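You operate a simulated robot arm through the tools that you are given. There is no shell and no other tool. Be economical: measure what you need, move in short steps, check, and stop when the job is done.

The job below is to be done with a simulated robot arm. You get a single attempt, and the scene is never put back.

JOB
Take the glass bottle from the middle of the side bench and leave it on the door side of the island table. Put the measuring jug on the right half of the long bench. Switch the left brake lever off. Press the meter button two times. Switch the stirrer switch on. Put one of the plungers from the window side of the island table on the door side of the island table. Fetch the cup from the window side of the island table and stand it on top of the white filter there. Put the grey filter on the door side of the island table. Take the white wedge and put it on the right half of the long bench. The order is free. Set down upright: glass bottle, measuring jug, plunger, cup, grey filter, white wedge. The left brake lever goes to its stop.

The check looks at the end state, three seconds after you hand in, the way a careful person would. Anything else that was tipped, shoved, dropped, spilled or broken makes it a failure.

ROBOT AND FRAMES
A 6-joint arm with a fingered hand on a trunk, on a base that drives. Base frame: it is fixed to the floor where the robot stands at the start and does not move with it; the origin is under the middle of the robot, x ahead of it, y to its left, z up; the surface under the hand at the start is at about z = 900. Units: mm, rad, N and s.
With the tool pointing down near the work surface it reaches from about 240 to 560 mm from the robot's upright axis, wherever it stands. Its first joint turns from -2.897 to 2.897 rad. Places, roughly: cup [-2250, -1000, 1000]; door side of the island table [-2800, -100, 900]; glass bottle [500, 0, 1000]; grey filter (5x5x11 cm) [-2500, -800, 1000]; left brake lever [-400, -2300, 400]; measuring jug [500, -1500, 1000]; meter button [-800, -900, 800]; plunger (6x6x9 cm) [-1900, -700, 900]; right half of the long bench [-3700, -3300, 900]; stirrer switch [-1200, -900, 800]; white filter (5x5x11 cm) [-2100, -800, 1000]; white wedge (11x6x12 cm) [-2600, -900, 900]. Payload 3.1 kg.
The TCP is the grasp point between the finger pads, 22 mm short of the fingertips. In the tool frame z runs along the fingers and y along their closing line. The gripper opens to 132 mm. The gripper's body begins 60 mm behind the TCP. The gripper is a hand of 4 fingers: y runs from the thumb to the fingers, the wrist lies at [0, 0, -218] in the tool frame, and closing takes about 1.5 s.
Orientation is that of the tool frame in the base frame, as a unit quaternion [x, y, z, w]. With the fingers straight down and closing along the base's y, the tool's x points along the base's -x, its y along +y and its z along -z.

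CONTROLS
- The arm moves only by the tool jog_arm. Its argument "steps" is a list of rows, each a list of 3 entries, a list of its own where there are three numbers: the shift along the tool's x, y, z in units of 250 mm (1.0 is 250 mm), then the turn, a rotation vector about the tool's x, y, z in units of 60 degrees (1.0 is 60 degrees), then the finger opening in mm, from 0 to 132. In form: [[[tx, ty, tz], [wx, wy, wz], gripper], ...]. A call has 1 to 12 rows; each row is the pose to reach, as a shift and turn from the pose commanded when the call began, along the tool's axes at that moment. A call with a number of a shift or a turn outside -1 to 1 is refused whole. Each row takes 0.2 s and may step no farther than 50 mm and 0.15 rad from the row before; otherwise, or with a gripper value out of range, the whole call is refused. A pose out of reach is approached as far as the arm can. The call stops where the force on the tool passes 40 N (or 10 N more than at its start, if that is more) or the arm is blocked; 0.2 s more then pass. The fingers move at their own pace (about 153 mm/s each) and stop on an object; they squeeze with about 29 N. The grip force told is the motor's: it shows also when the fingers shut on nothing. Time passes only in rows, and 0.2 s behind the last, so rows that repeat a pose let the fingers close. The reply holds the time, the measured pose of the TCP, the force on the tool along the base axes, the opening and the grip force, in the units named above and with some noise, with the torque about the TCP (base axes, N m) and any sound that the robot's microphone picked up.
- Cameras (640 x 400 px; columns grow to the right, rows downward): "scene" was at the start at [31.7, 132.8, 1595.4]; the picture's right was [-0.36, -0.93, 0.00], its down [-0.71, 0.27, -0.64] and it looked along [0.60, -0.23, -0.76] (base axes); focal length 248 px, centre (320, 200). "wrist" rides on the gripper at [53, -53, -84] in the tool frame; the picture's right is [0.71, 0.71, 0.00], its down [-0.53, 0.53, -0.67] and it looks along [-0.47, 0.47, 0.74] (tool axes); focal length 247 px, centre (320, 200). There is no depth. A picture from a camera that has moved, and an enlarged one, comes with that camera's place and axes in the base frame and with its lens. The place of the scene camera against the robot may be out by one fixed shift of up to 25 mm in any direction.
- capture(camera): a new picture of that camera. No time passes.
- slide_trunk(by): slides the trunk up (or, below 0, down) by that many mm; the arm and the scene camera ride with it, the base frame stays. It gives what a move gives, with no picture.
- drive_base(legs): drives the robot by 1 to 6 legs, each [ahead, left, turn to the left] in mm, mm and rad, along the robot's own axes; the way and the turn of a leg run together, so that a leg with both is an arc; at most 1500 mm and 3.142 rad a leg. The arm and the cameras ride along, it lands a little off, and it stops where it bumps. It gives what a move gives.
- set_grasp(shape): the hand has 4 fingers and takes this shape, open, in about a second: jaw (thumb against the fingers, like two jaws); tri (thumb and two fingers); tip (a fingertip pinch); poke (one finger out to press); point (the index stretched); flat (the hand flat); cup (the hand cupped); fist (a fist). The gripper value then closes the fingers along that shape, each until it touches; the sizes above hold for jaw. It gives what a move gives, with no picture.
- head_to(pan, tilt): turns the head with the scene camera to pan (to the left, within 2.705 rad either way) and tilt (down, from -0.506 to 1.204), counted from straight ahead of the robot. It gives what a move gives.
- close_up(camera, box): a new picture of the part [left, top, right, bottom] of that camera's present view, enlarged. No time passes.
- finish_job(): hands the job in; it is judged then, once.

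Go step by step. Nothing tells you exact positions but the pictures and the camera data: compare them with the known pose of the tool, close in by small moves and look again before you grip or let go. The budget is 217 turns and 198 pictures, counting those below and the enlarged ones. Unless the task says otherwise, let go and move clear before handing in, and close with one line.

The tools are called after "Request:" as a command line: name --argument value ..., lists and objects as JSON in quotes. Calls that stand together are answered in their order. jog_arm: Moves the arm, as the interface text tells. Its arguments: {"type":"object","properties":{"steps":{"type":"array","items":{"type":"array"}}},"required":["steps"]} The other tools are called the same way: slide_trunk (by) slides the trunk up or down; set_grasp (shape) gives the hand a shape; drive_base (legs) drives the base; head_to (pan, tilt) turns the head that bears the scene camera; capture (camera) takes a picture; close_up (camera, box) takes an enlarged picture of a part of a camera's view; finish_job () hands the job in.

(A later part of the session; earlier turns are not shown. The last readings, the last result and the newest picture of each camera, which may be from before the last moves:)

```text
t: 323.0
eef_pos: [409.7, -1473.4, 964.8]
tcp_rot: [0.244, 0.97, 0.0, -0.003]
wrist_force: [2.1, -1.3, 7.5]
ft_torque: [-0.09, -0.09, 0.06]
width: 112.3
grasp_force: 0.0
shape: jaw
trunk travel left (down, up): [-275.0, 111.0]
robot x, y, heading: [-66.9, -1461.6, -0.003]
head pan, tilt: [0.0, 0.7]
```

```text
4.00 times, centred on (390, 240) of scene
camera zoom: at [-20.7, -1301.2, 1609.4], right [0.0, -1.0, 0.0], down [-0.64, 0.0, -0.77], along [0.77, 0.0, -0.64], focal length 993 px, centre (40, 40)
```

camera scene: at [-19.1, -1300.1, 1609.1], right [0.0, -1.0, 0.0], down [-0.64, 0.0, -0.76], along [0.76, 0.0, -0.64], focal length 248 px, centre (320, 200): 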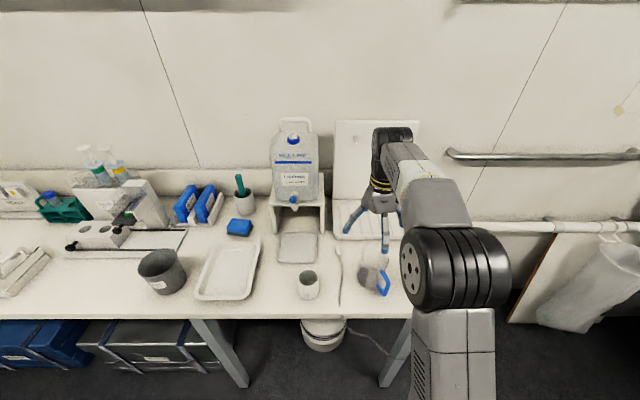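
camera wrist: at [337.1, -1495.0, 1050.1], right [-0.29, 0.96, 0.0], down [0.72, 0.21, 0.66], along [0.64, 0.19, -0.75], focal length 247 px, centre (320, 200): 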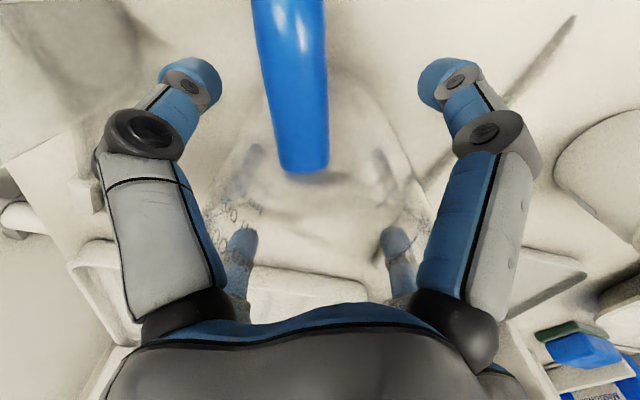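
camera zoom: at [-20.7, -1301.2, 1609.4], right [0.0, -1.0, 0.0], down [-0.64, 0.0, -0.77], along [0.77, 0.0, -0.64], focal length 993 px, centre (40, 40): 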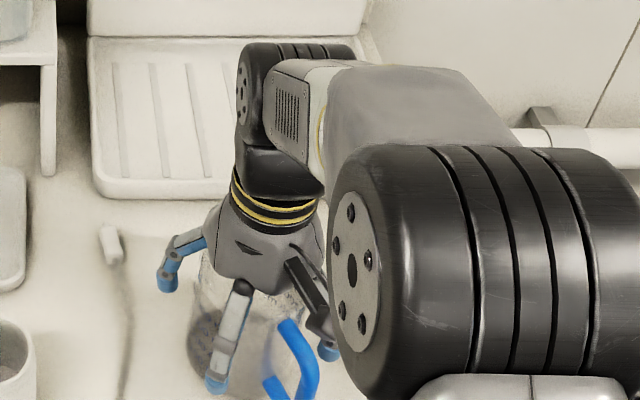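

The palm just touches the rim. I'll back up 5 mm and close gently.

Request:
jog_arm --steps '[[[0, 0, -0.024], [0, 0, 0], 112], [[0, 0, -0.024], [0, 0, 0], 100], [[0, 0, -0.024], [0, 0, 0], 90], [[0, 0, -0.024], [0, 0, 0], 80], [[0, 0, -0.024], [0, 0, 0], 70], [[0, 0, -0.024], [0, 0, 0], 60], [[0, 0, -0.024], [0, 0, 0], 60]]'

Request:
capture --camera "wrist"

Request:
close_up --camera "scene" --box '[310, 190, 470, 290]'

```text
t: 324.6
eef_pos: [408.6, -1472.9, 970.5]
tcp_rot: [0.243, 0.97, 0.0, -0.005]
wrist_force: [0.1, -0.2, 0.7]
ft_torque: [0.0, -0.02, 0.03]
width: 79.1
grasp_force: 28.2
shape: jaw
trunk travel left (down, up): [-275.0, 111.0]
robot x, y, heading: [-63.3, -1460.7, -0.006]
head pan, tilt: [0.0, 0.7]
```

```text
99 pictures are left
camera wrist: at [336.9, -1494.7, 1055.1], right [-0.29, 0.96, 0.0], down [0.72, 0.21, 0.66], along [0.63, 0.19, -0.75], focal length 247 px, centre (320, 200)
```

wrist: 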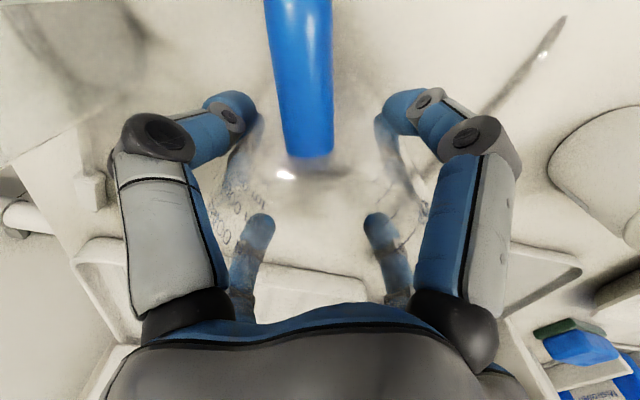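

```text
4.00 times, centred on (390, 240) of scene
camera zoom: at [-19.9, -1301.0, 1609.2], right [0.0, -1.0, 0.0], down [-0.64, 0.0, -0.76], along [0.76, 0.0, -0.64], focal length 993 px, centre (40, 40)
```

zoom: 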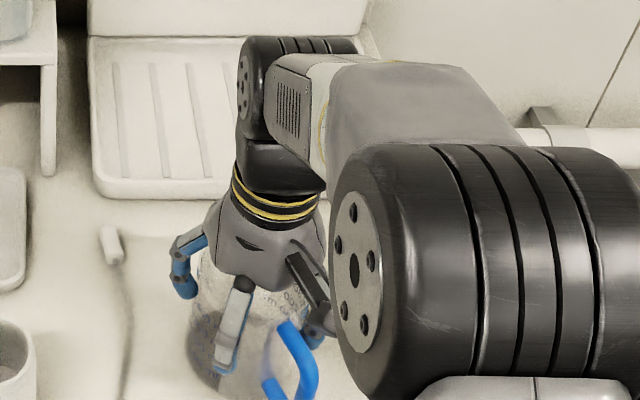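

Gripped at 79 mm. I'll lift slowly and retract.

Request:
jog_arm --steps '[[[0, 0, -0.06], [0, 0, 0], 60], [[0, 0, -0.14], [0, 0, 0], 60], [[0, 0, -0.24], [0, 0, 0], 60], [[0, 0, -0.36], [0, 0, 0], 60], [[0, 0, -0.48], [0, 0, 0], 60], [[0, 0, -0.6], [0, 0, 0], 60], [[0, 0, -0.72], [0, 0, 0], 60], [[0.1, -0.055, -0.76], [0, 0, 0], 60], [[0.22, -0.118, -0.76], [0, 0, 0], 60], [[0.34, -0.18, -0.76], [0, 0, 0], 60], [[0.44, -0.234, -0.76], [0, 0, 0], 60]]'

Request:
capture --camera "scene"

```text
t: 327.0
eef_pos: [284.4, -1473.5, 1161.4]
tcp_rot: [0.244, 0.97, -0.001, -0.004]
wrist_force: [-0.3, -0.7, -0.8]
ft_torque: [-0.01, -0.01, -0.01]
width: 78.9
grasp_force: 29.0
shape: jaw
trunk travel left (down, up): [-275.0, 111.0]
robot x, y, heading: [-63.7, -1461.2, 0.002]
head pan, tilt: [0.0, 0.7]
```

```text
97 pictures are left
camera scene: at [-21.1, -1301.1, 1609.3], right [0.0, -1.0, 0.0], down [-0.64, 0.0, -0.77], along [0.77, 0.0, -0.64], focal length 248 px, centre (320, 200)
```

scene: 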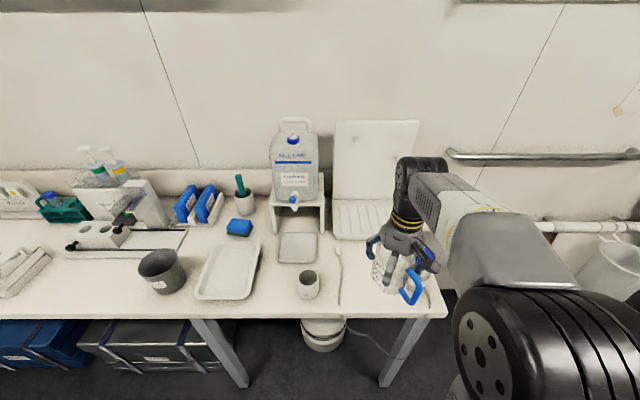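

The jug is up. I'll head toward the long bench on the window wall and look at it first.

Request:
drive_base --legs '[[-100, 0, 0], [0, 0, -1.571], [0, -1500, 0], [0, -1300, 0]]'

Request:
head_to --pan -0.4 --tilt 0.4

Request:
capture --camera "scene"

```text
t: 345.1
eef_pos: [-2982.3, -1778.7, 1160.8]
tcp_rot: [0.862, 0.506, 0.004, -0.003]
wrist_force: [-0.2, -0.6, -0.9]
ft_torque: [0.01, 0.01, 0.05]
width: 78.9
grasp_force: 28.7
shape: jaw
trunk travel left (down, up): [-275.0, 111.0]
robot x, y, heading: [-2967.0, -1431.6, -1.589]
head pan, tilt: [0.0, 0.7]
```

```text
t: 346.0
eef_pos: [-2982.5, -1779.5, 1160.6]
tcp_rot: [0.862, 0.507, 0.003, -0.004]
wrist_force: [-0.3, 0.4, -0.7]
ft_torque: [-0.07, -0.05, 0.0]
width: 78.8
grasp_force: 29.2
shape: jaw
trunk travel left (down, up): [-275.0, 111.0]
robot x, y, heading: [-2964.4, -1428.7, -1.586]
head pan, tilt: [-0.4, 0.4]
```

```text
96 pictures are left
camera scene: at [-2833.6, -1443.9, 1636.0], right [-0.91, 0.4, 0.0], down [0.16, 0.36, -0.92], along [-0.37, -0.84, -0.39], focal length 248 px, centre (320, 200)
```

scene: 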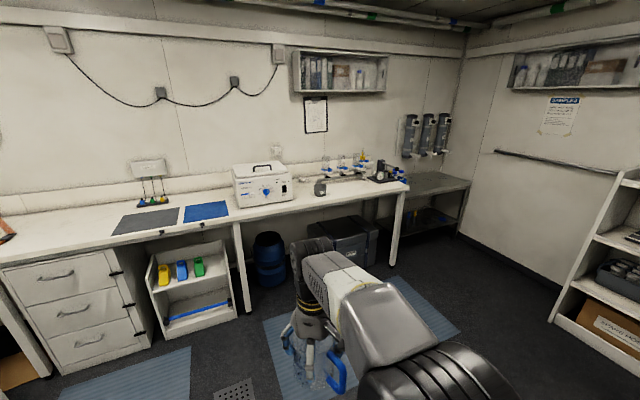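

The long bench's front edge is at y≈-2920, with free space to the right of the white box (x from about -3350 to -4200). I'll drive in front of x≈-3650.

Request:
drive_base --legs '[[0, -666, 0.016], [1000, 0, 0]]'

Request:
head_to --pan 0 --tilt 0.7

Request:
capture --camera "scene"

```text
t: 354.4
eef_pos: [-3634.3, -2774.7, 1160.8]
tcp_rot: [0.857, 0.516, 0.002, -0.004]
wrist_force: [0.2, -0.2, -0.9]
ft_torque: [-0.02, 0.03, 0.03]
width: 78.9
grasp_force: 28.6
shape: jaw
trunk travel left (down, up): [-275.0, 111.0]
robot x, y, heading: [-3622.7, -2426.8, -1.567]
head pan, tilt: [-0.4, 0.4]
```

```text
t: 355.3
eef_pos: [-3634.3, -2774.6, 1161.7]
tcp_rot: [0.856, 0.516, 0.004, -0.003]
wrist_force: [0.2, 0.1, -1.7]
ft_torque: [-0.02, -0.03, 0.0]
width: 78.9
grasp_force: 29.1
shape: jaw
trunk travel left (down, up): [-275.0, 111.0]
robot x, y, heading: [-3627.4, -2420.8, -1.567]
head pan, tilt: [0.0, 0.7]
```

```text
95 pictures are left
camera scene: at [-3457.0, -2435.3, 1609.3], right [-1.0, 0.0, 0.0], down [0.0, 0.64, -0.77], along [0.0, -0.77, -0.64], focal length 248 px, centre (320, 200)
```

scene: 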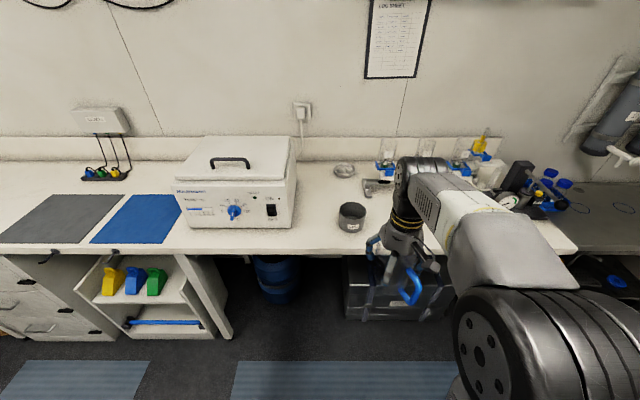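

Request:
capture --camera "wrist"

Request:
close_up --camera "scene" --box '[320, 120, 600, 295]'

```text
94 pictures are left
camera wrist: at [-3656.6, -2702.5, 1246.3], right [0.96, 0.29, 0.0], down [0.22, -0.72, 0.66], along [0.2, -0.63, -0.75], focal length 247 px, centre (320, 200)
```

wrist: 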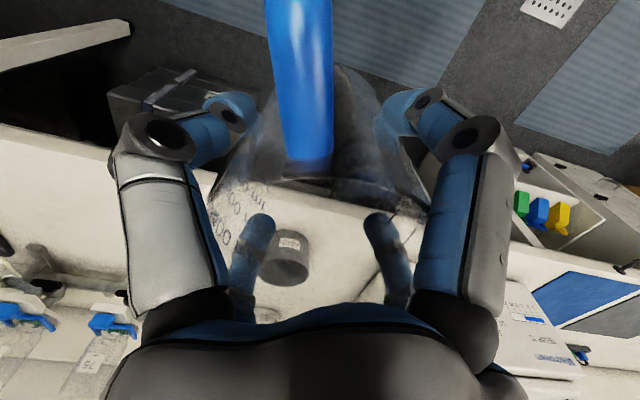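

```text
2.29 times, centred on (460, 208) of scene
camera zoom: at [-3457.0, -2435.3, 1609.3], right [-1.0, 0.0, 0.0], down [0.0, 0.64, -0.77], along [0.0, -0.77, -0.64], focal length 568 px, centre (0, 183)
```

zoom: 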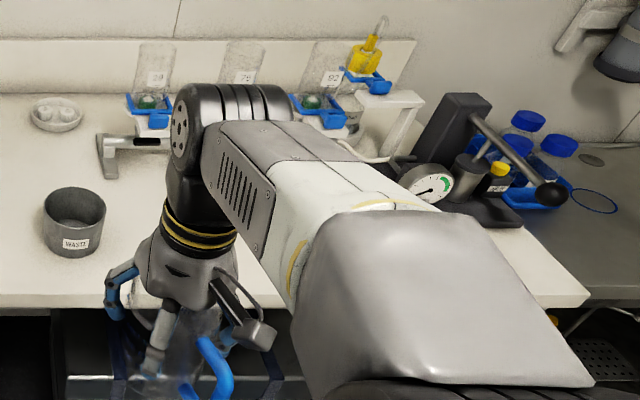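

The strip right of the WASTE pot looks clear, with the edge at y≈-2987. I'll target the jug at (-3745,-3090) and move up to it.

Request:
drive_base --legs '[[190, -115, 0]]'

Request:
capture --camera "wrist"

Request:
capture --camera "scene"

```text
t: 357.0
eef_pos: [-3749.7, -2966.3, 1160.5]
tcp_rot: [0.857, 0.516, 0.003, -0.004]
wrist_force: [-0.2, -0.1, -0.8]
ft_torque: [-0.02, -0.03, 0.02]
width: 79.3
grasp_force: 28.4
shape: jaw
trunk travel left (down, up): [-275.0, 111.0]
robot x, y, heading: [-3738.4, -2613.3, -1.56]
head pan, tilt: [0.0, 0.7]
```

```text
92 pictures are left
camera wrist: at [-3772.4, -2893.8, 1246.2], right [0.96, 0.29, 0.0], down [0.22, -0.72, 0.66], along [0.2, -0.63, -0.75], focal length 247 px, centre (320, 200)
```

wrist: 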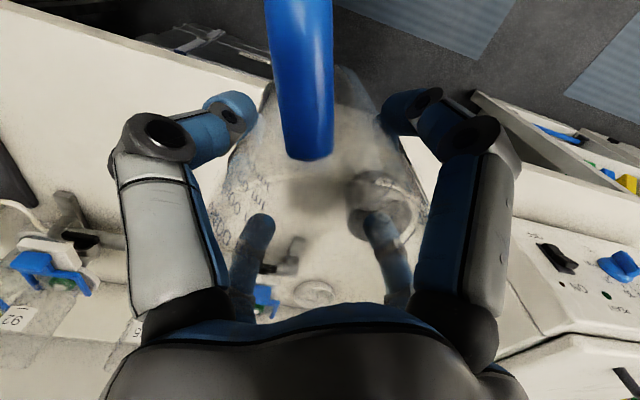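

```text
91 pictures are left
camera scene: at [-3573.1, -2626.6, 1609.3], right [-1.0, -0.01, 0.0], down [0.0, 0.64, -0.76], along [0.0, -0.76, -0.64], focal length 248 px, centre (320, 200)
```

scene: 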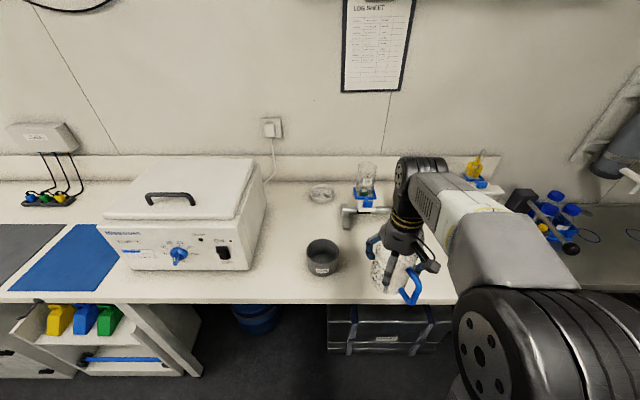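

Request:
jog_arm --steps '[[[-0.14, 0.074, 0], [0, 0, 0], 60], [[-0.28, 0.149, 0], [0, 0, 0], 60], [[-0.42, 0.223, 0], [0, 0, 0], 60], [[-0.42, 0.223, 0.15], [0, 0, 0], 60], [[-0.42, 0.223, 0.3], [0, 0, 0], 60], [[-0.42, 0.223, 0.45], [0, 0, 0], 60], [[-0.42, 0.223, 0.6], [0, 0, 0], 60], [[-0.42, 0.223, 0.68], [0, 0, 0], 60]]'

Request:
capture --camera "wrist"

Request:
close_up --camera "scene" --box '[280, 140, 520, 290]'

```text
t: 358.8
eef_pos: [-3751.3, -3082.5, 989.8]
tcp_rot: [0.857, 0.515, 0.002, -0.004]
wrist_force: [1.1, -0.6, -0.5]
ft_torque: [-0.03, -0.01, 0.0]
width: 78.8
grasp_force: 28.9
shape: jaw
trunk travel left (down, up): [-275.0, 111.0]
robot x, y, heading: [-3737.8, -2611.5, -1.566]
head pan, tilt: [0.0, 0.7]
```

```text
90 pictures are left
camera wrist: at [-3771.4, -3010.2, 1074.7], right [0.96, 0.29, 0.0], down [0.22, -0.72, 0.66], along [0.2, -0.63, -0.75], focal length 247 px, centre (320, 200)
```

wrist: 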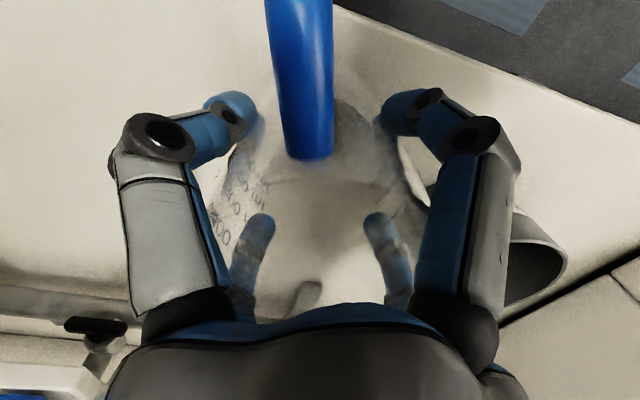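

```text
2.67 times, centred on (400, 215) of scene
camera zoom: at [-3572.5, -2625.8, 1609.3], right [-1.0, 0.0, 0.0], down [0.0, 0.64, -0.76], along [0.0, -0.76, -0.64], focal length 662 px, centre (107, 160)
```

zoom: 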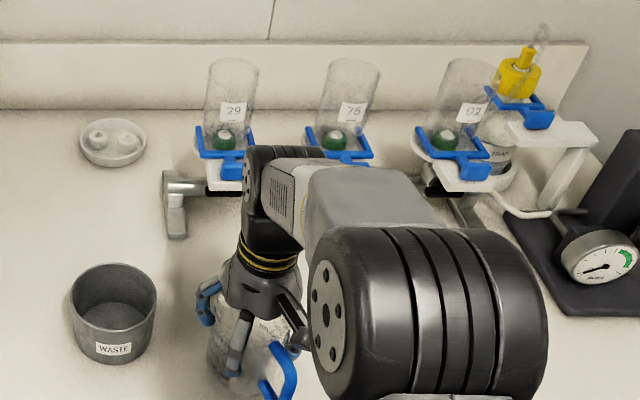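

Request:
jog_arm --steps '[[[0, 0, 0.04], [0, 0, 0], 60], [[0, 0, 0.06], [0, 0, 0], 60]]'

Request:
jog_arm --steps '[[[0, 0, 0.008], [0, 0, 0], 60], [[0, 0, 0.016], [0, 0, 0], 60]]'

```text
t: 359.4
eef_pos: [-3748.9, -3082.4, 976.1]
tcp_rot: [0.857, 0.515, 0.003, -0.004]
wrist_force: [-0.5, -0.2, -1.1]
ft_torque: [-0.03, 0.0, 0.03]
width: 78.8
grasp_force: 28.6
shape: jaw
trunk travel left (down, up): [-275.0, 111.0]
robot x, y, heading: [-3739.3, -2613.9, -1.566]
head pan, tilt: [0.0, 0.7]
```

```text
t: 360.0
eef_pos: [-3749.5, -3082.3, 970.4]
tcp_rot: [0.857, 0.515, 0.003, -0.003]
wrist_force: [1.0, -0.9, -0.7]
ft_torque: [0.01, -0.05, 0.0]
width: 78.8
grasp_force: 28.9
shape: jaw
trunk travel left (down, up): [-275.0, 111.0]
robot x, y, heading: [-3737.7, -2617.4, -1.563]
head pan, tilt: [0.0, 0.7]
```

Request:
jog_arm --steps '[[[0, 0, 0.006], [0, 0, 0], 60], [[0, 0, 0.012], [0, 0, 0], 60]]'

```text
t: 360.6
eef_pos: [-3749.6, -3080.7, 968.5]
tcp_rot: [0.857, 0.515, 0.003, -0.002]
wrist_force: [0.7, -1.4, 10.0]
ft_torque: [0.16, 0.09, 0.02]
width: 78.5
grasp_force: 28.9
shape: jaw
trunk travel left (down, up): [-275.0, 111.0]
robot x, y, heading: [-3737.4, -2615.8, -1.566]
head pan, tilt: [0.0, 0.7]
```

The jug is seated. I'll open, rise and retract.

Request:
jog_arm --steps '[[[0, 0, -0.004], [0, 0, 0], 84], [[0, 0, -0.004], [0, 0, 0], 100], [[0, 0, -0.004], [0, 0, 0], 112], [[0, 0, -0.06], [0, 0, 0], 112], [[0, 0, -0.2], [0, 0, 0], 112], [[0, 0, -0.38], [0, 0, 0], 112], [[0, 0, -0.56], [0, 0, 0], 112], [[0, 0, -0.74], [0, 0, 0], 112], [[0.12, -0.065, -0.76], [0, 0, 0], 112], [[0.26, -0.14, -0.76], [0, 0, 0], 112], [[0.4, -0.21, -0.76], [0, 0, 0], 112]]'

Request:
drive_base --legs '[[-250, 0, 0]]'

Request:
head_to --pan 0.1 --tilt 0.7

Request:
capture --camera "scene"

```text
t: 363.0
eef_pos: [-3746.7, -2969.5, 1159.8]
tcp_rot: [0.857, 0.516, 0.003, -0.004]
wrist_force: [-0.3, -0.1, 0.0]
ft_torque: [-0.01, 0.02, -0.02]
width: 111.7
grasp_force: 0.1
shape: jaw
trunk travel left (down, up): [-275.0, 111.0]
robot x, y, heading: [-3739.0, -2611.7, -1.566]
head pan, tilt: [0.0, 0.7]
```

```text
t: 364.8
eef_pos: [-3748.9, -2721.8, 1160.8]
tcp_rot: [0.857, 0.515, 0.003, -0.003]
wrist_force: [-0.8, -0.3, 0.6]
ft_torque: [-0.01, 0.0, -0.02]
width: 111.7
grasp_force: 0.1
shape: jaw
trunk travel left (down, up): [-275.0, 111.0]
robot x, y, heading: [-3745.0, -2366.3, -1.567]
head pan, tilt: [0.0, 0.7]
```

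```text
t: 365.5
eef_pos: [-3749.4, -2722.5, 1160.0]
tcp_rot: [0.856, 0.516, 0.002, -0.003]
wrist_force: [0.0, 0.4, 0.3]
ft_torque: [0.0, 0.01, -0.02]
width: 111.8
grasp_force: 0.1
shape: jaw
trunk travel left (down, up): [-275.0, 111.0]
robot x, y, heading: [-3744.1, -2367.6, -1.569]
head pan, tilt: [0.099, 0.7]
```

```text
88 pictures are left
camera scene: at [-3565.3, -2376.3, 1609.3], right [-0.99, -0.1, 0.0], down [-0.07, 0.64, -0.76], along [0.08, -0.76, -0.64], focal length 248 px, centre (320, 200)
```

scene: 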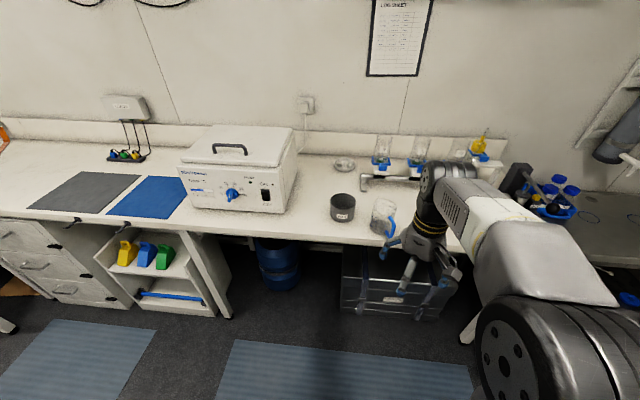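

The jug stands well. Now I'll go to the island's window side for the cup.

Request:
drive_base --legs '[[0, 0, 3.141], [0, -1500, 0], [800, 0, 0]]'

Request:
head_to --pan 0 --tilt 0.75

Request:
capture --camera "scene"

```text
t: 384.3
eef_pos: [-2250.9, -1158.8, 1159.3]
tcp_rot: [-0.52, 0.854, -0.004, -0.003]
wrist_force: [0.1, 0.0, -0.4]
ft_torque: [-0.03, 0.0, 0.01]
width: 112.0
grasp_force: 0.0
shape: jaw
trunk travel left (down, up): [-275.0, 111.0]
robot x, y, heading: [-2256.8, -1519.1, 1.582]
head pan, tilt: [0.099, 0.7]
```

```text
t: 384.9
eef_pos: [-2252.5, -1159.7, 1159.6]
tcp_rot: [-0.52, 0.854, -0.003, -0.003]
wrist_force: [-0.2, 0.3, 0.1]
ft_torque: [-0.02, 0.03, 0.01]
width: 111.9
grasp_force: 0.1
shape: jaw
trunk travel left (down, up): [-275.0, 111.0]
robot x, y, heading: [-2257.8, -1515.2, 1.587]
head pan, tilt: [0.0, 0.75]
```

```text
87 pictures are left
camera scene: at [-2384.6, -1482.5, 1605.0], right [1.0, 0.01, 0.0], down [0.01, -0.68, -0.73], along [-0.01, 0.73, -0.68], focal length 248 px, centre (320, 200)
```

scene: 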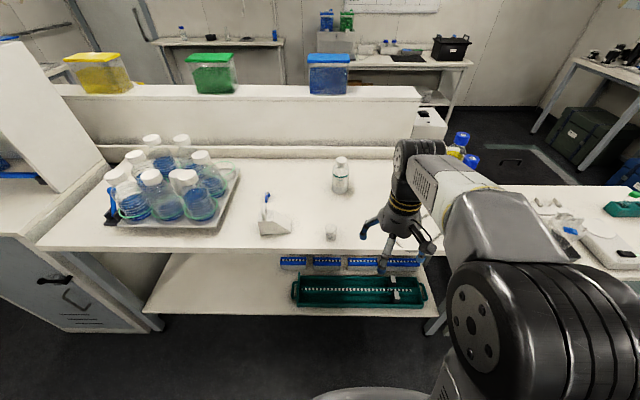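

The cup is at about (-2374,-953). I'll move the base in and hover the hand above it.

Request:
drive_base --legs '[[180, -20, -0.015]]'

Request:
jog_arm --steps '[[[0.043, 0.138, 0], [0, 0, 0], 90], [[0.086, 0.275, 0], [0, 0, 0], 90], [[0.129, 0.413, 0], [0, 0, 0], 90], [[0.172, 0.55, 0], [0, 0, 0], 90], [[0.172, 0.55, 0.18], [0, 0, 0], 90], [[0.172, 0.55, 0.36], [0, 0, 0], 90]]'

Request:
capture --camera "wrist"

Request:
capture --camera "scene"

```text
t: 386.4
eef_pos: [-2227.3, -977.3, 1158.3]
tcp_rot: [-0.515, 0.857, -0.004, -0.003]
wrist_force: [0.2, 0.8, -1.1]
ft_torque: [-0.01, 0.02, -0.02]
width: 111.7
grasp_force: 0.1
shape: jaw
trunk travel left (down, up): [-275.0, 111.0]
robot x, y, heading: [-2235.3, -1334.8, 1.573]
head pan, tilt: [0.0, 0.75]
```

```text
t: 387.8
eef_pos: [-2370.6, -950.3, 1068.5]
tcp_rot: [-0.514, 0.858, -0.004, -0.003]
wrist_force: [0.8, -0.6, -0.6]
ft_torque: [-0.04, 0.01, -0.01]
width: 90.4
grasp_force: 0.1
shape: jaw
trunk travel left (down, up): [-275.0, 111.0]
robot x, y, heading: [-2235.0, -1336.5, 1.574]
head pan, tilt: [0.0, 0.75]
```

```text
86 pictures are left
camera wrist: at [-2348.1, -1022.2, 1153.9], right [-0.96, -0.29, 0.0], down [-0.22, 0.72, 0.66], along [-0.19, 0.63, -0.75], focal length 247 px, centre (320, 200)
```

wrist: 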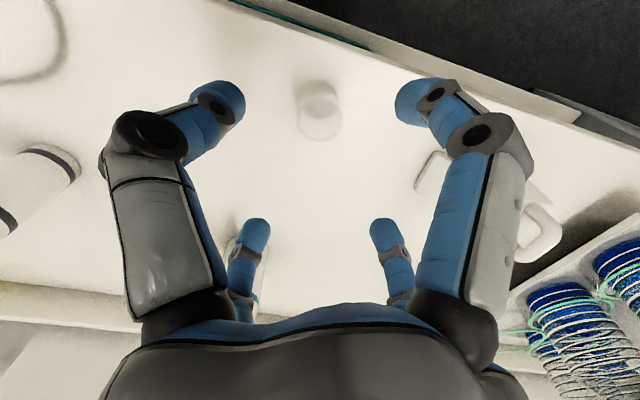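

```text
85 pictures are left
camera scene: at [-2366.1, -1298.9, 1604.9], right [1.0, 0.0, 0.0], down [0.0, -0.68, -0.73], along [0.0, 0.73, -0.68], focal length 248 px, centre (320, 200)
```

scene: 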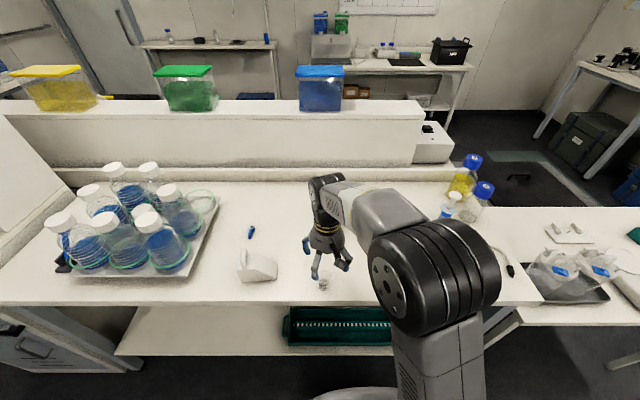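

Request:
close_up --camera "scene" --box '[280, 240, 360, 290]'

Request:
close_up --camera "wrist" --box '[256, 60, 384, 140]'

```text
8.00 times, centred on (320, 265) of scene
camera zoom: at [-2366.1, -1298.9, 1604.9], right [1.0, 0.0, 0.0], down [0.0, -0.68, -0.73], along [0.0, 0.73, -0.68], focal length 1987 px, centre (320, -320)
```

zoom: 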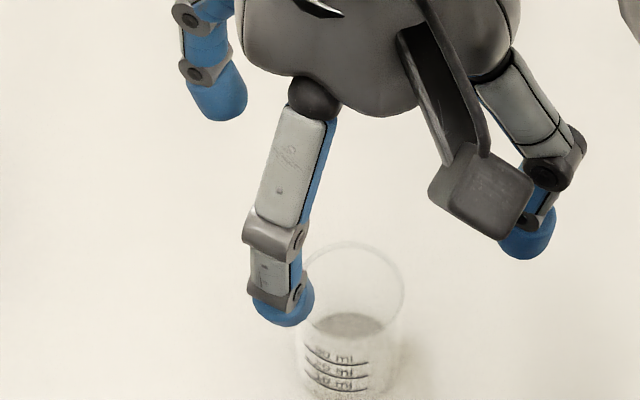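

```text
5.00 times, centred on (320, 100) of wrist
camera zoom: at [-2348.1, -1022.2, 1153.9], right [-0.96, -0.29, 0.0], down [-0.22, 0.72, 0.66], along [-0.19, 0.63, -0.75], focal length 1235 px, centre (320, 700)
```

zoom: 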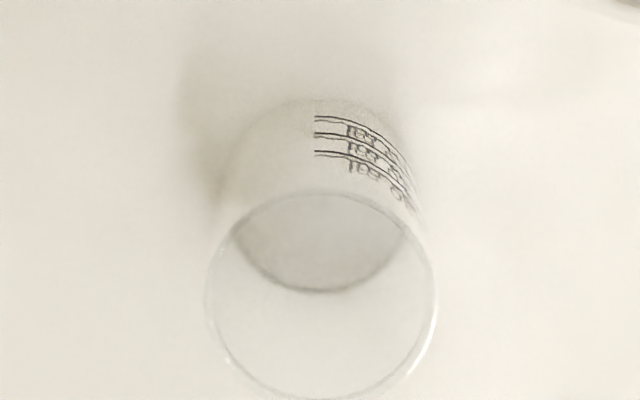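

The cup is a small beaker about 42 mm across and 48 mm high, at (-2372,-940). I'll align and descend to grip its upper part.

Request:
jog_arm --steps '[[[-0.032, 0.024, 0.14], [0, 0, 0], 80], [[-0.032, 0.024, 0.28], [0, 0, 0], 80], [[-0.032, 0.024, 0.4], [0, 0, 0], 80]]'

Request:
capture --camera "wrist"

```text
t: 388.6
eef_pos: [-2371.9, -943.0, 969.7]
tcp_rot: [-0.514, 0.858, -0.005, -0.002]
wrist_force: [-0.3, 0.3, 0.4]
ft_torque: [-0.01, 0.0, 0.0]
width: 80.5
grasp_force: 0.0
shape: jaw
trunk travel left (down, up): [-275.0, 111.0]
robot x, y, heading: [-2237.0, -1339.3, 1.57]
head pan, tilt: [0.0, 0.75]
```

```text
82 pictures are left
camera wrist: at [-2349.8, -1014.2, 1054.3], right [-0.96, -0.29, 0.0], down [-0.21, 0.72, 0.66], along [-0.19, 0.63, -0.75], focal length 247 px, centre (320, 200)
```

wrist: 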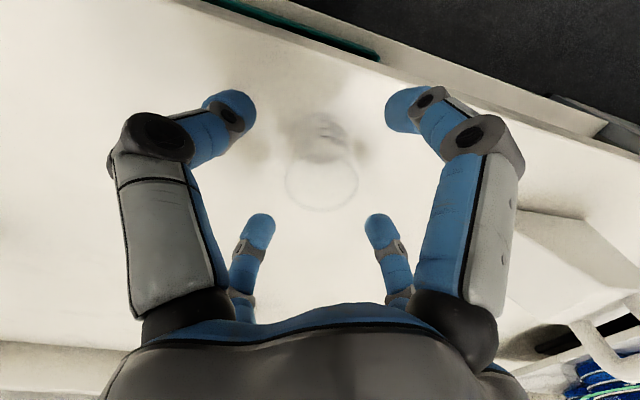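

Request:
jog_arm --steps '[[[-0.016, 0.02, 0.06], [0, 0, 0], 80], [[-0.016, 0.02, 0.125], [0, 0, 0], 80], [[-0.016, 0.02, 0.125], [0, 0, 0], 60], [[-0.016, 0.02, 0.125], [0, 0, 0], 45], [[-0.016, 0.02, 0.125], [0, 0, 0], 35], [[-0.016, 0.02, 0.125], [0, 0, 0], 25], [[-0.016, 0.02, 0.125], [0, 0, 0], 25]]'

Request:
capture --camera "wrist"

Request:
close_up --camera "scene" --box '[280, 230, 376, 290]'

```text
t: 390.2
eef_pos: [-2373.3, -937.6, 938.2]
tcp_rot: [-0.514, 0.858, -0.003, -0.002]
wrist_force: [0.2, -0.1, -0.5]
ft_torque: [-0.01, -0.02, 0.03]
width: 33.1
grasp_force: 29.3
shape: jaw
trunk travel left (down, up): [-275.0, 111.0]
robot x, y, heading: [-2239.6, -1333.4, 1.576]
head pan, tilt: [0.0, 0.75]
```

```text
81 pictures are left
camera wrist: at [-2352.3, -1008.9, 1023.0], right [-0.96, -0.29, 0.0], down [-0.22, 0.72, 0.66], along [-0.19, 0.63, -0.75], focal length 247 px, centre (320, 200)
```

wrist: 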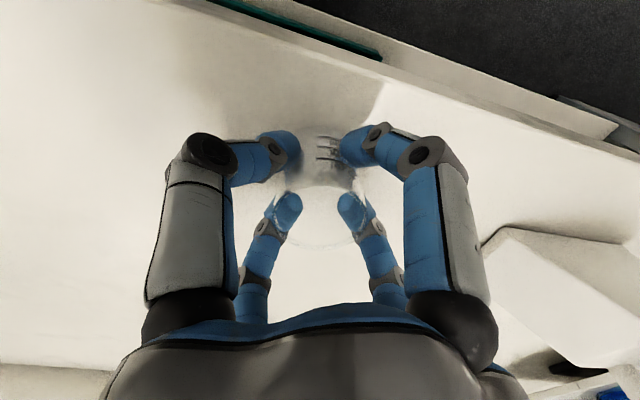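

```text
6.67 times, centred on (328, 260) of scene
camera zoom: at [-2365.4, -1299.8, 1605.0], right [1.0, 0.0, 0.0], down [0.0, -0.68, -0.73], along [0.0, 0.73, -0.68], focal length 1656 px, centre (267, -200)
```

zoom: 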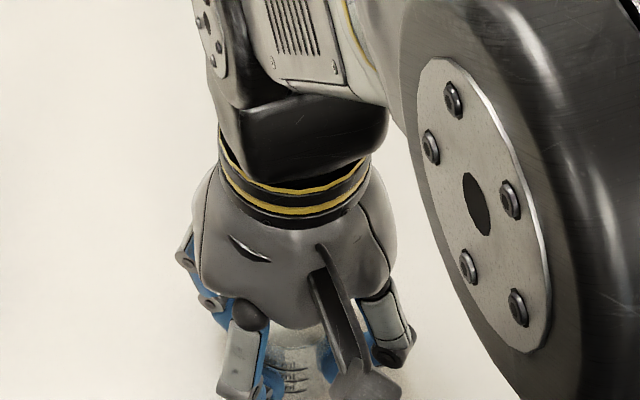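

The cup is held. I'll lift it, then shift the base right toward the white filter.

Request:
jog_arm --steps '[[[0, 0, -0.1], [0, 0, 0], 25], [[0, 0, -0.25], [0, 0, 0], 25], [[0, 0, -0.42], [0, 0, 0], 25], [[0, 0, -0.59], [0, 0, 0], 25], [[0, 0, -0.76], [0, 0, 0], 25]]'

Request:
drive_base --legs '[[10, -150, 0]]'

Request:
capture --camera "wrist"

Request:
capture --camera "scene"

```text
t: 391.4
eef_pos: [-2373.6, -936.4, 1129.4]
tcp_rot: [-0.515, 0.857, -0.004, -0.003]
wrist_force: [0.3, -0.3, -0.3]
ft_torque: [0.02, -0.01, -0.03]
width: 32.8
grasp_force: 29.2
shape: jaw
trunk travel left (down, up): [-275.0, 111.0]
robot x, y, heading: [-2239.5, -1337.4, 1.57]
head pan, tilt: [0.0, 0.75]
```

```text
t: 392.8
eef_pos: [-2221.1, -926.0, 1127.9]
tcp_rot: [-0.514, 0.858, -0.004, -0.003]
wrist_force: [0.3, 0.2, 0.4]
ft_torque: [0.0, 0.03, 0.03]
width: 32.9
grasp_force: 28.9
shape: jaw
trunk travel left (down, up): [-275.0, 111.0]
robot x, y, heading: [-2087.7, -1324.8, 1.566]
head pan, tilt: [0.0, 0.75]
```

```text
79 pictures are left
camera wrist: at [-2199.4, -997.2, 1213.7], right [-0.96, -0.29, 0.0], down [-0.21, 0.72, 0.66], along [-0.2, 0.63, -0.75], focal length 247 px, centre (320, 200)
```

wrist: 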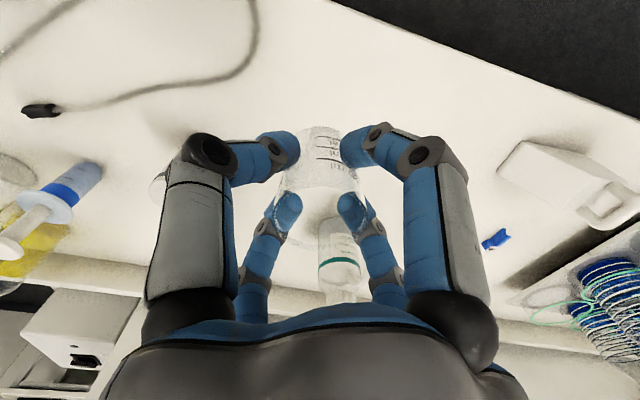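

```text
78 pictures are left
camera scene: at [-2212.0, -1289.8, 1605.2], right [1.0, 0.0, 0.0], down [0.0, -0.68, -0.73], along [0.0, 0.73, -0.68], focal length 248 px, centre (320, 200)
```

scene: 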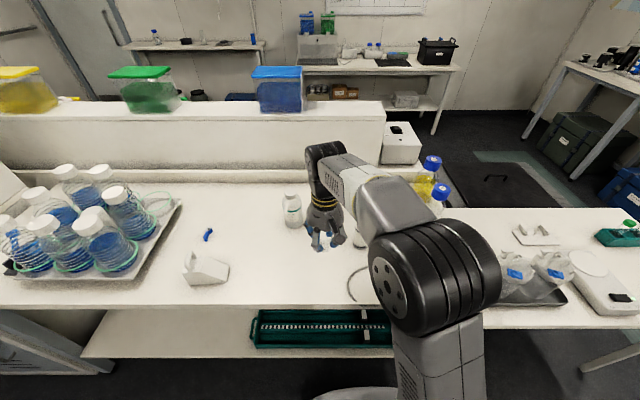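

Request:
jog_arm --steps '[[[-0.135, -0.065, 0], [0, 0, 0], 25], [[-0.27, -0.13, 0], [0, 0, 0], 25], [[-0.404, -0.196, 0], [0, 0, 0], 25]]'

Request:
capture --camera "wrist"

Request:
capture --camera "scene"

```text
t: 393.6
eef_pos: [-2130.8, -860.9, 1127.5]
tcp_rot: [-0.514, 0.858, -0.004, -0.004]
wrist_force: [-0.3, -0.3, 0.0]
ft_torque: [0.0, -0.02, 0.0]
width: 32.9
grasp_force: 29.4
shape: jaw
trunk travel left (down, up): [-275.0, 111.0]
robot x, y, heading: [-2083.5, -1329.5, 1.567]
head pan, tilt: [0.0, 0.75]
```

```text
77 pictures are left
camera wrist: at [-2108.7, -931.5, 1212.2], right [-0.96, -0.29, 0.0], down [-0.22, 0.72, 0.66], along [-0.2, 0.63, -0.75], focal length 247 px, centre (320, 200)
```

wrist: 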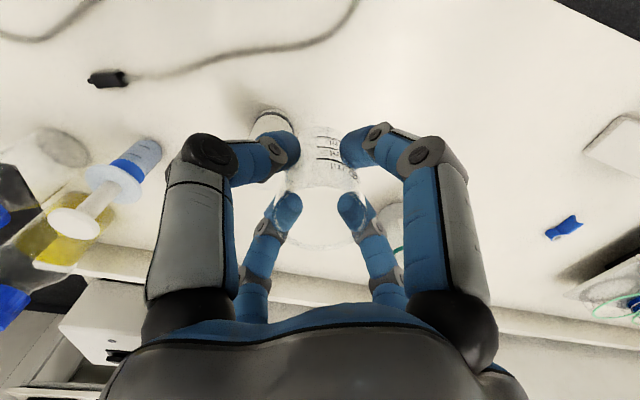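

```text
76 pictures are left
camera scene: at [-2213.0, -1288.8, 1605.0], right [1.0, 0.0, 0.0], down [0.0, -0.68, -0.73], along [0.0, 0.73, -0.68], focal length 248 px, centre (320, 200)
```

scene: 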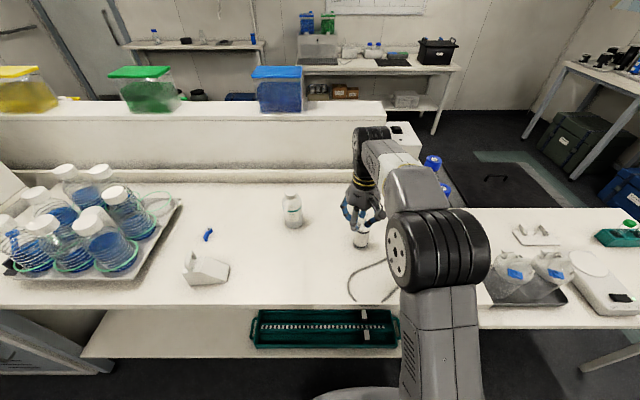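

The filter is at about (-2093,-783). I'll nudge the base ahead 25 mm and move over it.

Request:
drive_base --legs '[[25, 0, 0]]'

Request:
jog_arm --steps '[[[-0.12, 0.005, 0], [0, 0, 0], 25], [[-0.235, 0.016, 0], [0, 0, 0], 25]]'

Request:
capture --camera "wrist"

Request:
close_up --camera "scene" --box '[300, 170, 428, 250]'

```text
t: 394.4
eef_pos: [-2131.9, -836.5, 1127.5]
tcp_rot: [-0.515, 0.857, -0.004, -0.002]
wrist_force: [0.4, -0.7, -1.0]
ft_torque: [-0.02, -0.01, 0.03]
width: 32.7
grasp_force: 28.8
shape: jaw
trunk travel left (down, up): [-275.0, 111.0]
robot x, y, heading: [-2088.9, -1301.9, 1.57]
head pan, tilt: [0.0, 0.75]
```

```text
t: 395.0
eef_pos: [-2107.2, -781.7, 1126.6]
tcp_rot: [-0.515, 0.857, -0.005, -0.003]
wrist_force: [-0.1, -0.1, 0.5]
ft_torque: [-0.02, 0.02, 0.01]
width: 32.8
grasp_force: 29.2
shape: jaw
trunk travel left (down, up): [-275.0, 111.0]
robot x, y, heading: [-2083.0, -1299.3, 1.573]
head pan, tilt: [0.0, 0.75]
```

```text
75 pictures are left
camera wrist: at [-2085.9, -852.2, 1211.7], right [-0.96, -0.29, 0.0], down [-0.22, 0.72, 0.66], along [-0.19, 0.63, -0.75], focal length 247 px, centre (320, 200)
```

wrist: 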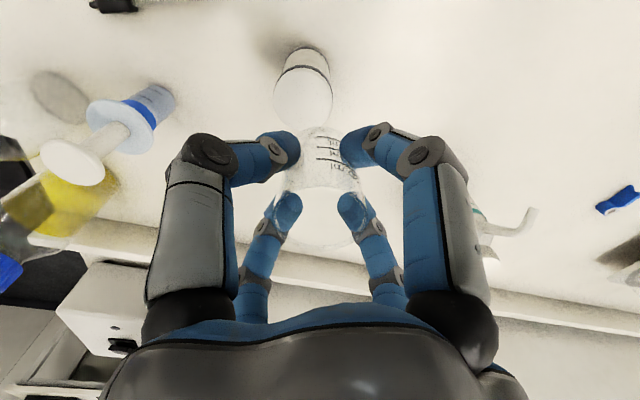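

```text
5.00 times, centred on (364, 210) of scene
camera zoom: at [-2213.5, -1263.0, 1605.0], right [1.0, 0.0, 0.0], down [0.0, -0.68, -0.73], along [0.0, 0.73, -0.68], focal length 1242 px, centre (100, 150)
```

zoom: 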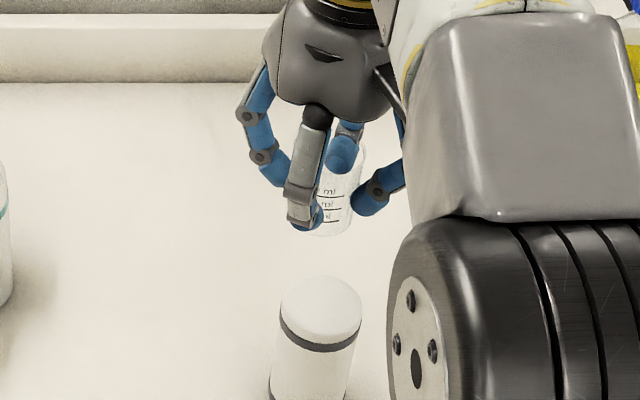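

The filter top is at about (-2092,-782). I'll align and come down to leave about 25 mm of gap.

Request:
jog_arm --steps '[[[-0.028, -0.053, 0], [0, 0, 0], 25], [[-0.028, -0.053, 0.1], [0, 0, 0], 25], [[-0.028, -0.053, 0.19], [0, 0, 0], 25]]'

Request:
close_up --camera "wrist" --box '[240, 70, 400, 170]'

Request:
close_up --camera "scene" --box '[300, 170, 428, 250]'

```text
t: 395.8
eef_pos: [-2091.9, -782.6, 1078.1]
tcp_rot: [-0.514, 0.858, -0.004, -0.002]
wrist_force: [0.4, 0.1, 0.0]
ft_torque: [0.01, -0.02, -0.02]
width: 32.8
grasp_force: 28.8
shape: jaw
trunk travel left (down, up): [-275.0, 111.0]
robot x, y, heading: [-2082.6, -1299.7, 1.57]
head pan, tilt: [0.0, 0.75]
```

```text
4.00 times, centred on (320, 120) of wrist
camera zoom: at [-2070.3, -854.0, 1163.9], right [-0.96, -0.29, 0.0], down [-0.22, 0.72, 0.66], along [-0.19, 0.63, -0.75], focal length 988 px, centre (320, 520)
```

zoom: 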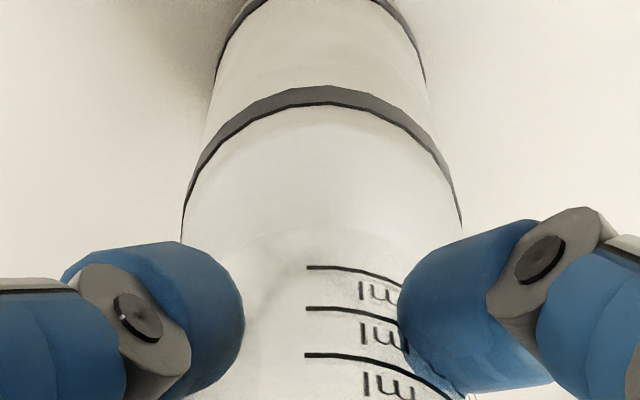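

```text
5.00 times, centred on (364, 210) of scene
camera zoom: at [-2213.4, -1264.7, 1605.0], right [1.0, 0.0, 0.0], down [0.0, -0.68, -0.73], along [0.0, 0.73, -0.68], focal length 1242 px, centre (100, 150)
```

zoom: 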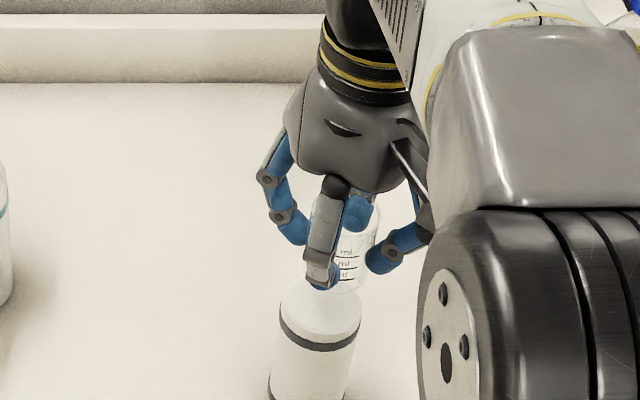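

The cup is aligned over the filter within about 3 mm. I'll lower carefully.

Request:
jog_arm --steps '[[[-0.007, 0.003, 0.04], [0, 0, 0], 25], [[-0.007, 0.003, 0.08], [0, 0, 0], 25], [[-0.007, 0.003, 0.1], [0, 0, 0], 25]]'

Request:
close_up --camera "wrist" --box '[240, 70, 400, 170]'

Request:
close_up --camera "scene" --box '[320, 190, 400, 240]'

```text
t: 396.6
eef_pos: [-2091.4, -781.3, 1053.7]
tcp_rot: [-0.514, 0.858, -0.004, -0.002]
wrist_force: [-0.9, 0.1, -1.0]
ft_torque: [-0.01, 0.0, 0.04]
width: 32.8
grasp_force: 29.1
shape: jaw
trunk travel left (down, up): [-275.0, 111.0]
robot x, y, heading: [-2086.8, -1299.7, 1.573]
head pan, tilt: [0.0, 0.75]
```

```text
4.00 times, centred on (320, 120) of wrist
camera zoom: at [-2070.2, -852.2, 1139.5], right [-0.96, -0.29, 0.0], down [-0.22, 0.72, 0.66], along [-0.19, 0.63, -0.75], focal length 988 px, centre (320, 520)
```

zoom: 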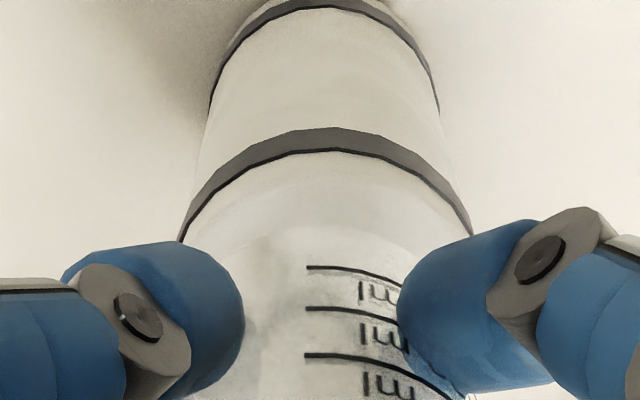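

```text
8.00 times, centred on (360, 215) of scene
camera zoom: at [-2213.7, -1264.9, 1605.0], right [1.0, 0.0, 0.0], down [0.0, -0.68, -0.73], along [0.0, 0.73, -0.68], focal length 1987 px, centre (0, 80)
```

zoom: 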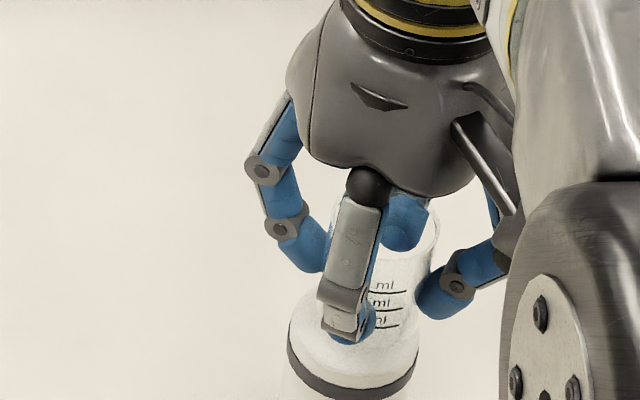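

Request:
jog_arm --steps '[[[0, 0, 0.008], [0, 0, 0], 25], [[0, 0, 0.014], [0, 0, 0], 25]]'

```text
t: 397.2
eef_pos: [-2093.0, -781.5, 1050.6]
tcp_rot: [-0.514, 0.857, -0.003, -0.002]
wrist_force: [0.7, -0.4, -0.6]
ft_torque: [0.01, -0.03, -0.02]
width: 32.9
grasp_force: 29.7
shape: jaw
trunk travel left (down, up): [-275.0, 111.0]
robot x, y, heading: [-2084.5, -1299.9, 1.573]
head pan, tilt: [0.0, 0.75]
```

Request:
jog_arm --steps '[[[0, 0, 0.007], [0, 0, 0], 25], [[0, 0, 0.013], [0, 0, 0], 25]]'

```text
t: 397.8
eef_pos: [-2092.4, -781.8, 1047.5]
tcp_rot: [-0.514, 0.858, -0.003, -0.002]
wrist_force: [-0.2, -0.3, 0.2]
ft_torque: [0.01, -0.01, -0.01]
width: 32.7
grasp_force: 28.6
shape: jaw
trunk travel left (down, up): [-275.0, 111.0]
robot x, y, heading: [-2084.6, -1299.8, 1.573]
head pan, tilt: [0.0, 0.75]
```

Request:
jog_arm --steps '[[[0, 0, 0.006], [0, 0, 0], 25], [[0, 0, 0.011], [0, 0, 0], 25]]'

Request:
close_up --camera "wrist" --box '[240, 70, 400, 170]'

```text
t: 398.4
eef_pos: [-2092.6, -782.1, 1045.1]
tcp_rot: [-0.515, 0.857, -0.004, -0.003]
wrist_force: [-0.1, -0.7, 0.2]
ft_torque: [-0.01, 0.0, -0.01]
width: 32.6
grasp_force: 29.1
shape: jaw
trunk travel left (down, up): [-275.0, 111.0]
robot x, y, heading: [-2089.5, -1299.1, 1.573]
head pan, tilt: [0.0, 0.75]
```

```text
4.00 times, centred on (320, 120) of wrist
camera zoom: at [-2070.1, -852.6, 1129.9], right [-0.96, -0.29, 0.0], down [-0.22, 0.72, 0.66], along [-0.19, 0.63, -0.75], focal length 988 px, centre (320, 520)
```

zoom: 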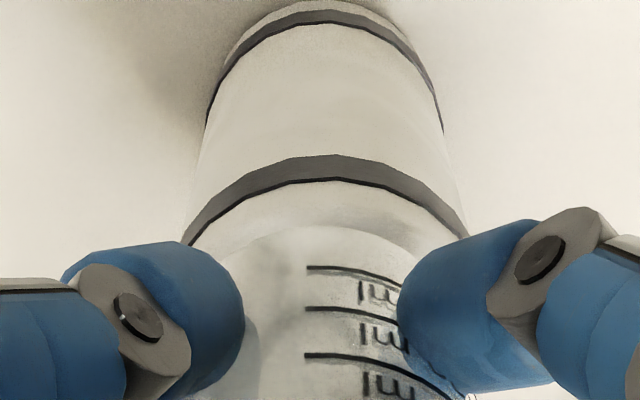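

Request:
jog_arm --steps '[[[0, 0, 0.006], [0, 0, 0], 25], [[0, 0, 0.012], [0, 0, 0], 25]]'

```text
t: 399.0
eef_pos: [-2092.7, -781.6, 1044.6]
tcp_rot: [-0.515, 0.857, -0.002, -0.002]
wrist_force: [0.5, 2.1, 14.0]
ft_torque: [-0.03, -0.07, -0.02]
width: 33.2
grasp_force: 28.9
shape: jaw
trunk travel left (down, up): [-275.0, 111.0]
robot x, y, heading: [-2088.4, -1301.9, 1.57]
head pan, tilt: [0.0, 0.75]
```

It's in contact. I'll relax the press a little before opening.

Request:
jog_arm --steps '[[[0, 0, -0.006], [0, 0, 0], 25], [[0, 0, -0.006], [0, 0, 0], 25]]'

Request:
close_up --camera "scene" --box '[320, 190, 400, 240]'

```text
t: 399.6
eef_pos: [-2092.9, -782.6, 1043.9]
tcp_rot: [-0.514, 0.858, -0.002, -0.002]
wrist_force: [0.2, 1.8, 12.3]
ft_torque: [0.08, -0.1, -0.02]
width: 33.0
grasp_force: 29.2
shape: jaw
trunk travel left (down, up): [-275.0, 111.0]
robot x, y, heading: [-2086.7, -1300.2, 1.57]
head pan, tilt: [0.0, 0.75]
```

```text
8.00 times, centred on (360, 215) of scene
camera zoom: at [-2213.6, -1266.3, 1605.0], right [1.0, 0.0, 0.0], down [0.0, -0.68, -0.73], along [0.0, 0.73, -0.68], focal length 1987 px, centre (0, 80)
```

zoom: 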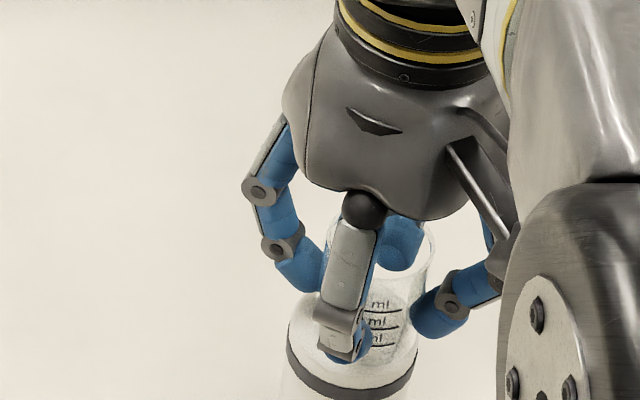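

Request:
jog_arm --steps '[[[0, 0, -0.006], [0, 0, 0], 25], [[0, 0, -0.006], [0, 0, 0], 25]]'

```text
t: 400.2
eef_pos: [-2091.9, -782.4, 1043.8]
tcp_rot: [-0.515, 0.857, -0.005, -0.003]
wrist_force: [0.8, -0.2, 2.5]
ft_torque: [0.03, -0.04, 0.01]
width: 33.2
grasp_force: 28.9
shape: jaw
trunk travel left (down, up): [-275.0, 111.0]
robot x, y, heading: [-2087.5, -1301.2, 1.571]
head pan, tilt: [0.0, 0.75]
```

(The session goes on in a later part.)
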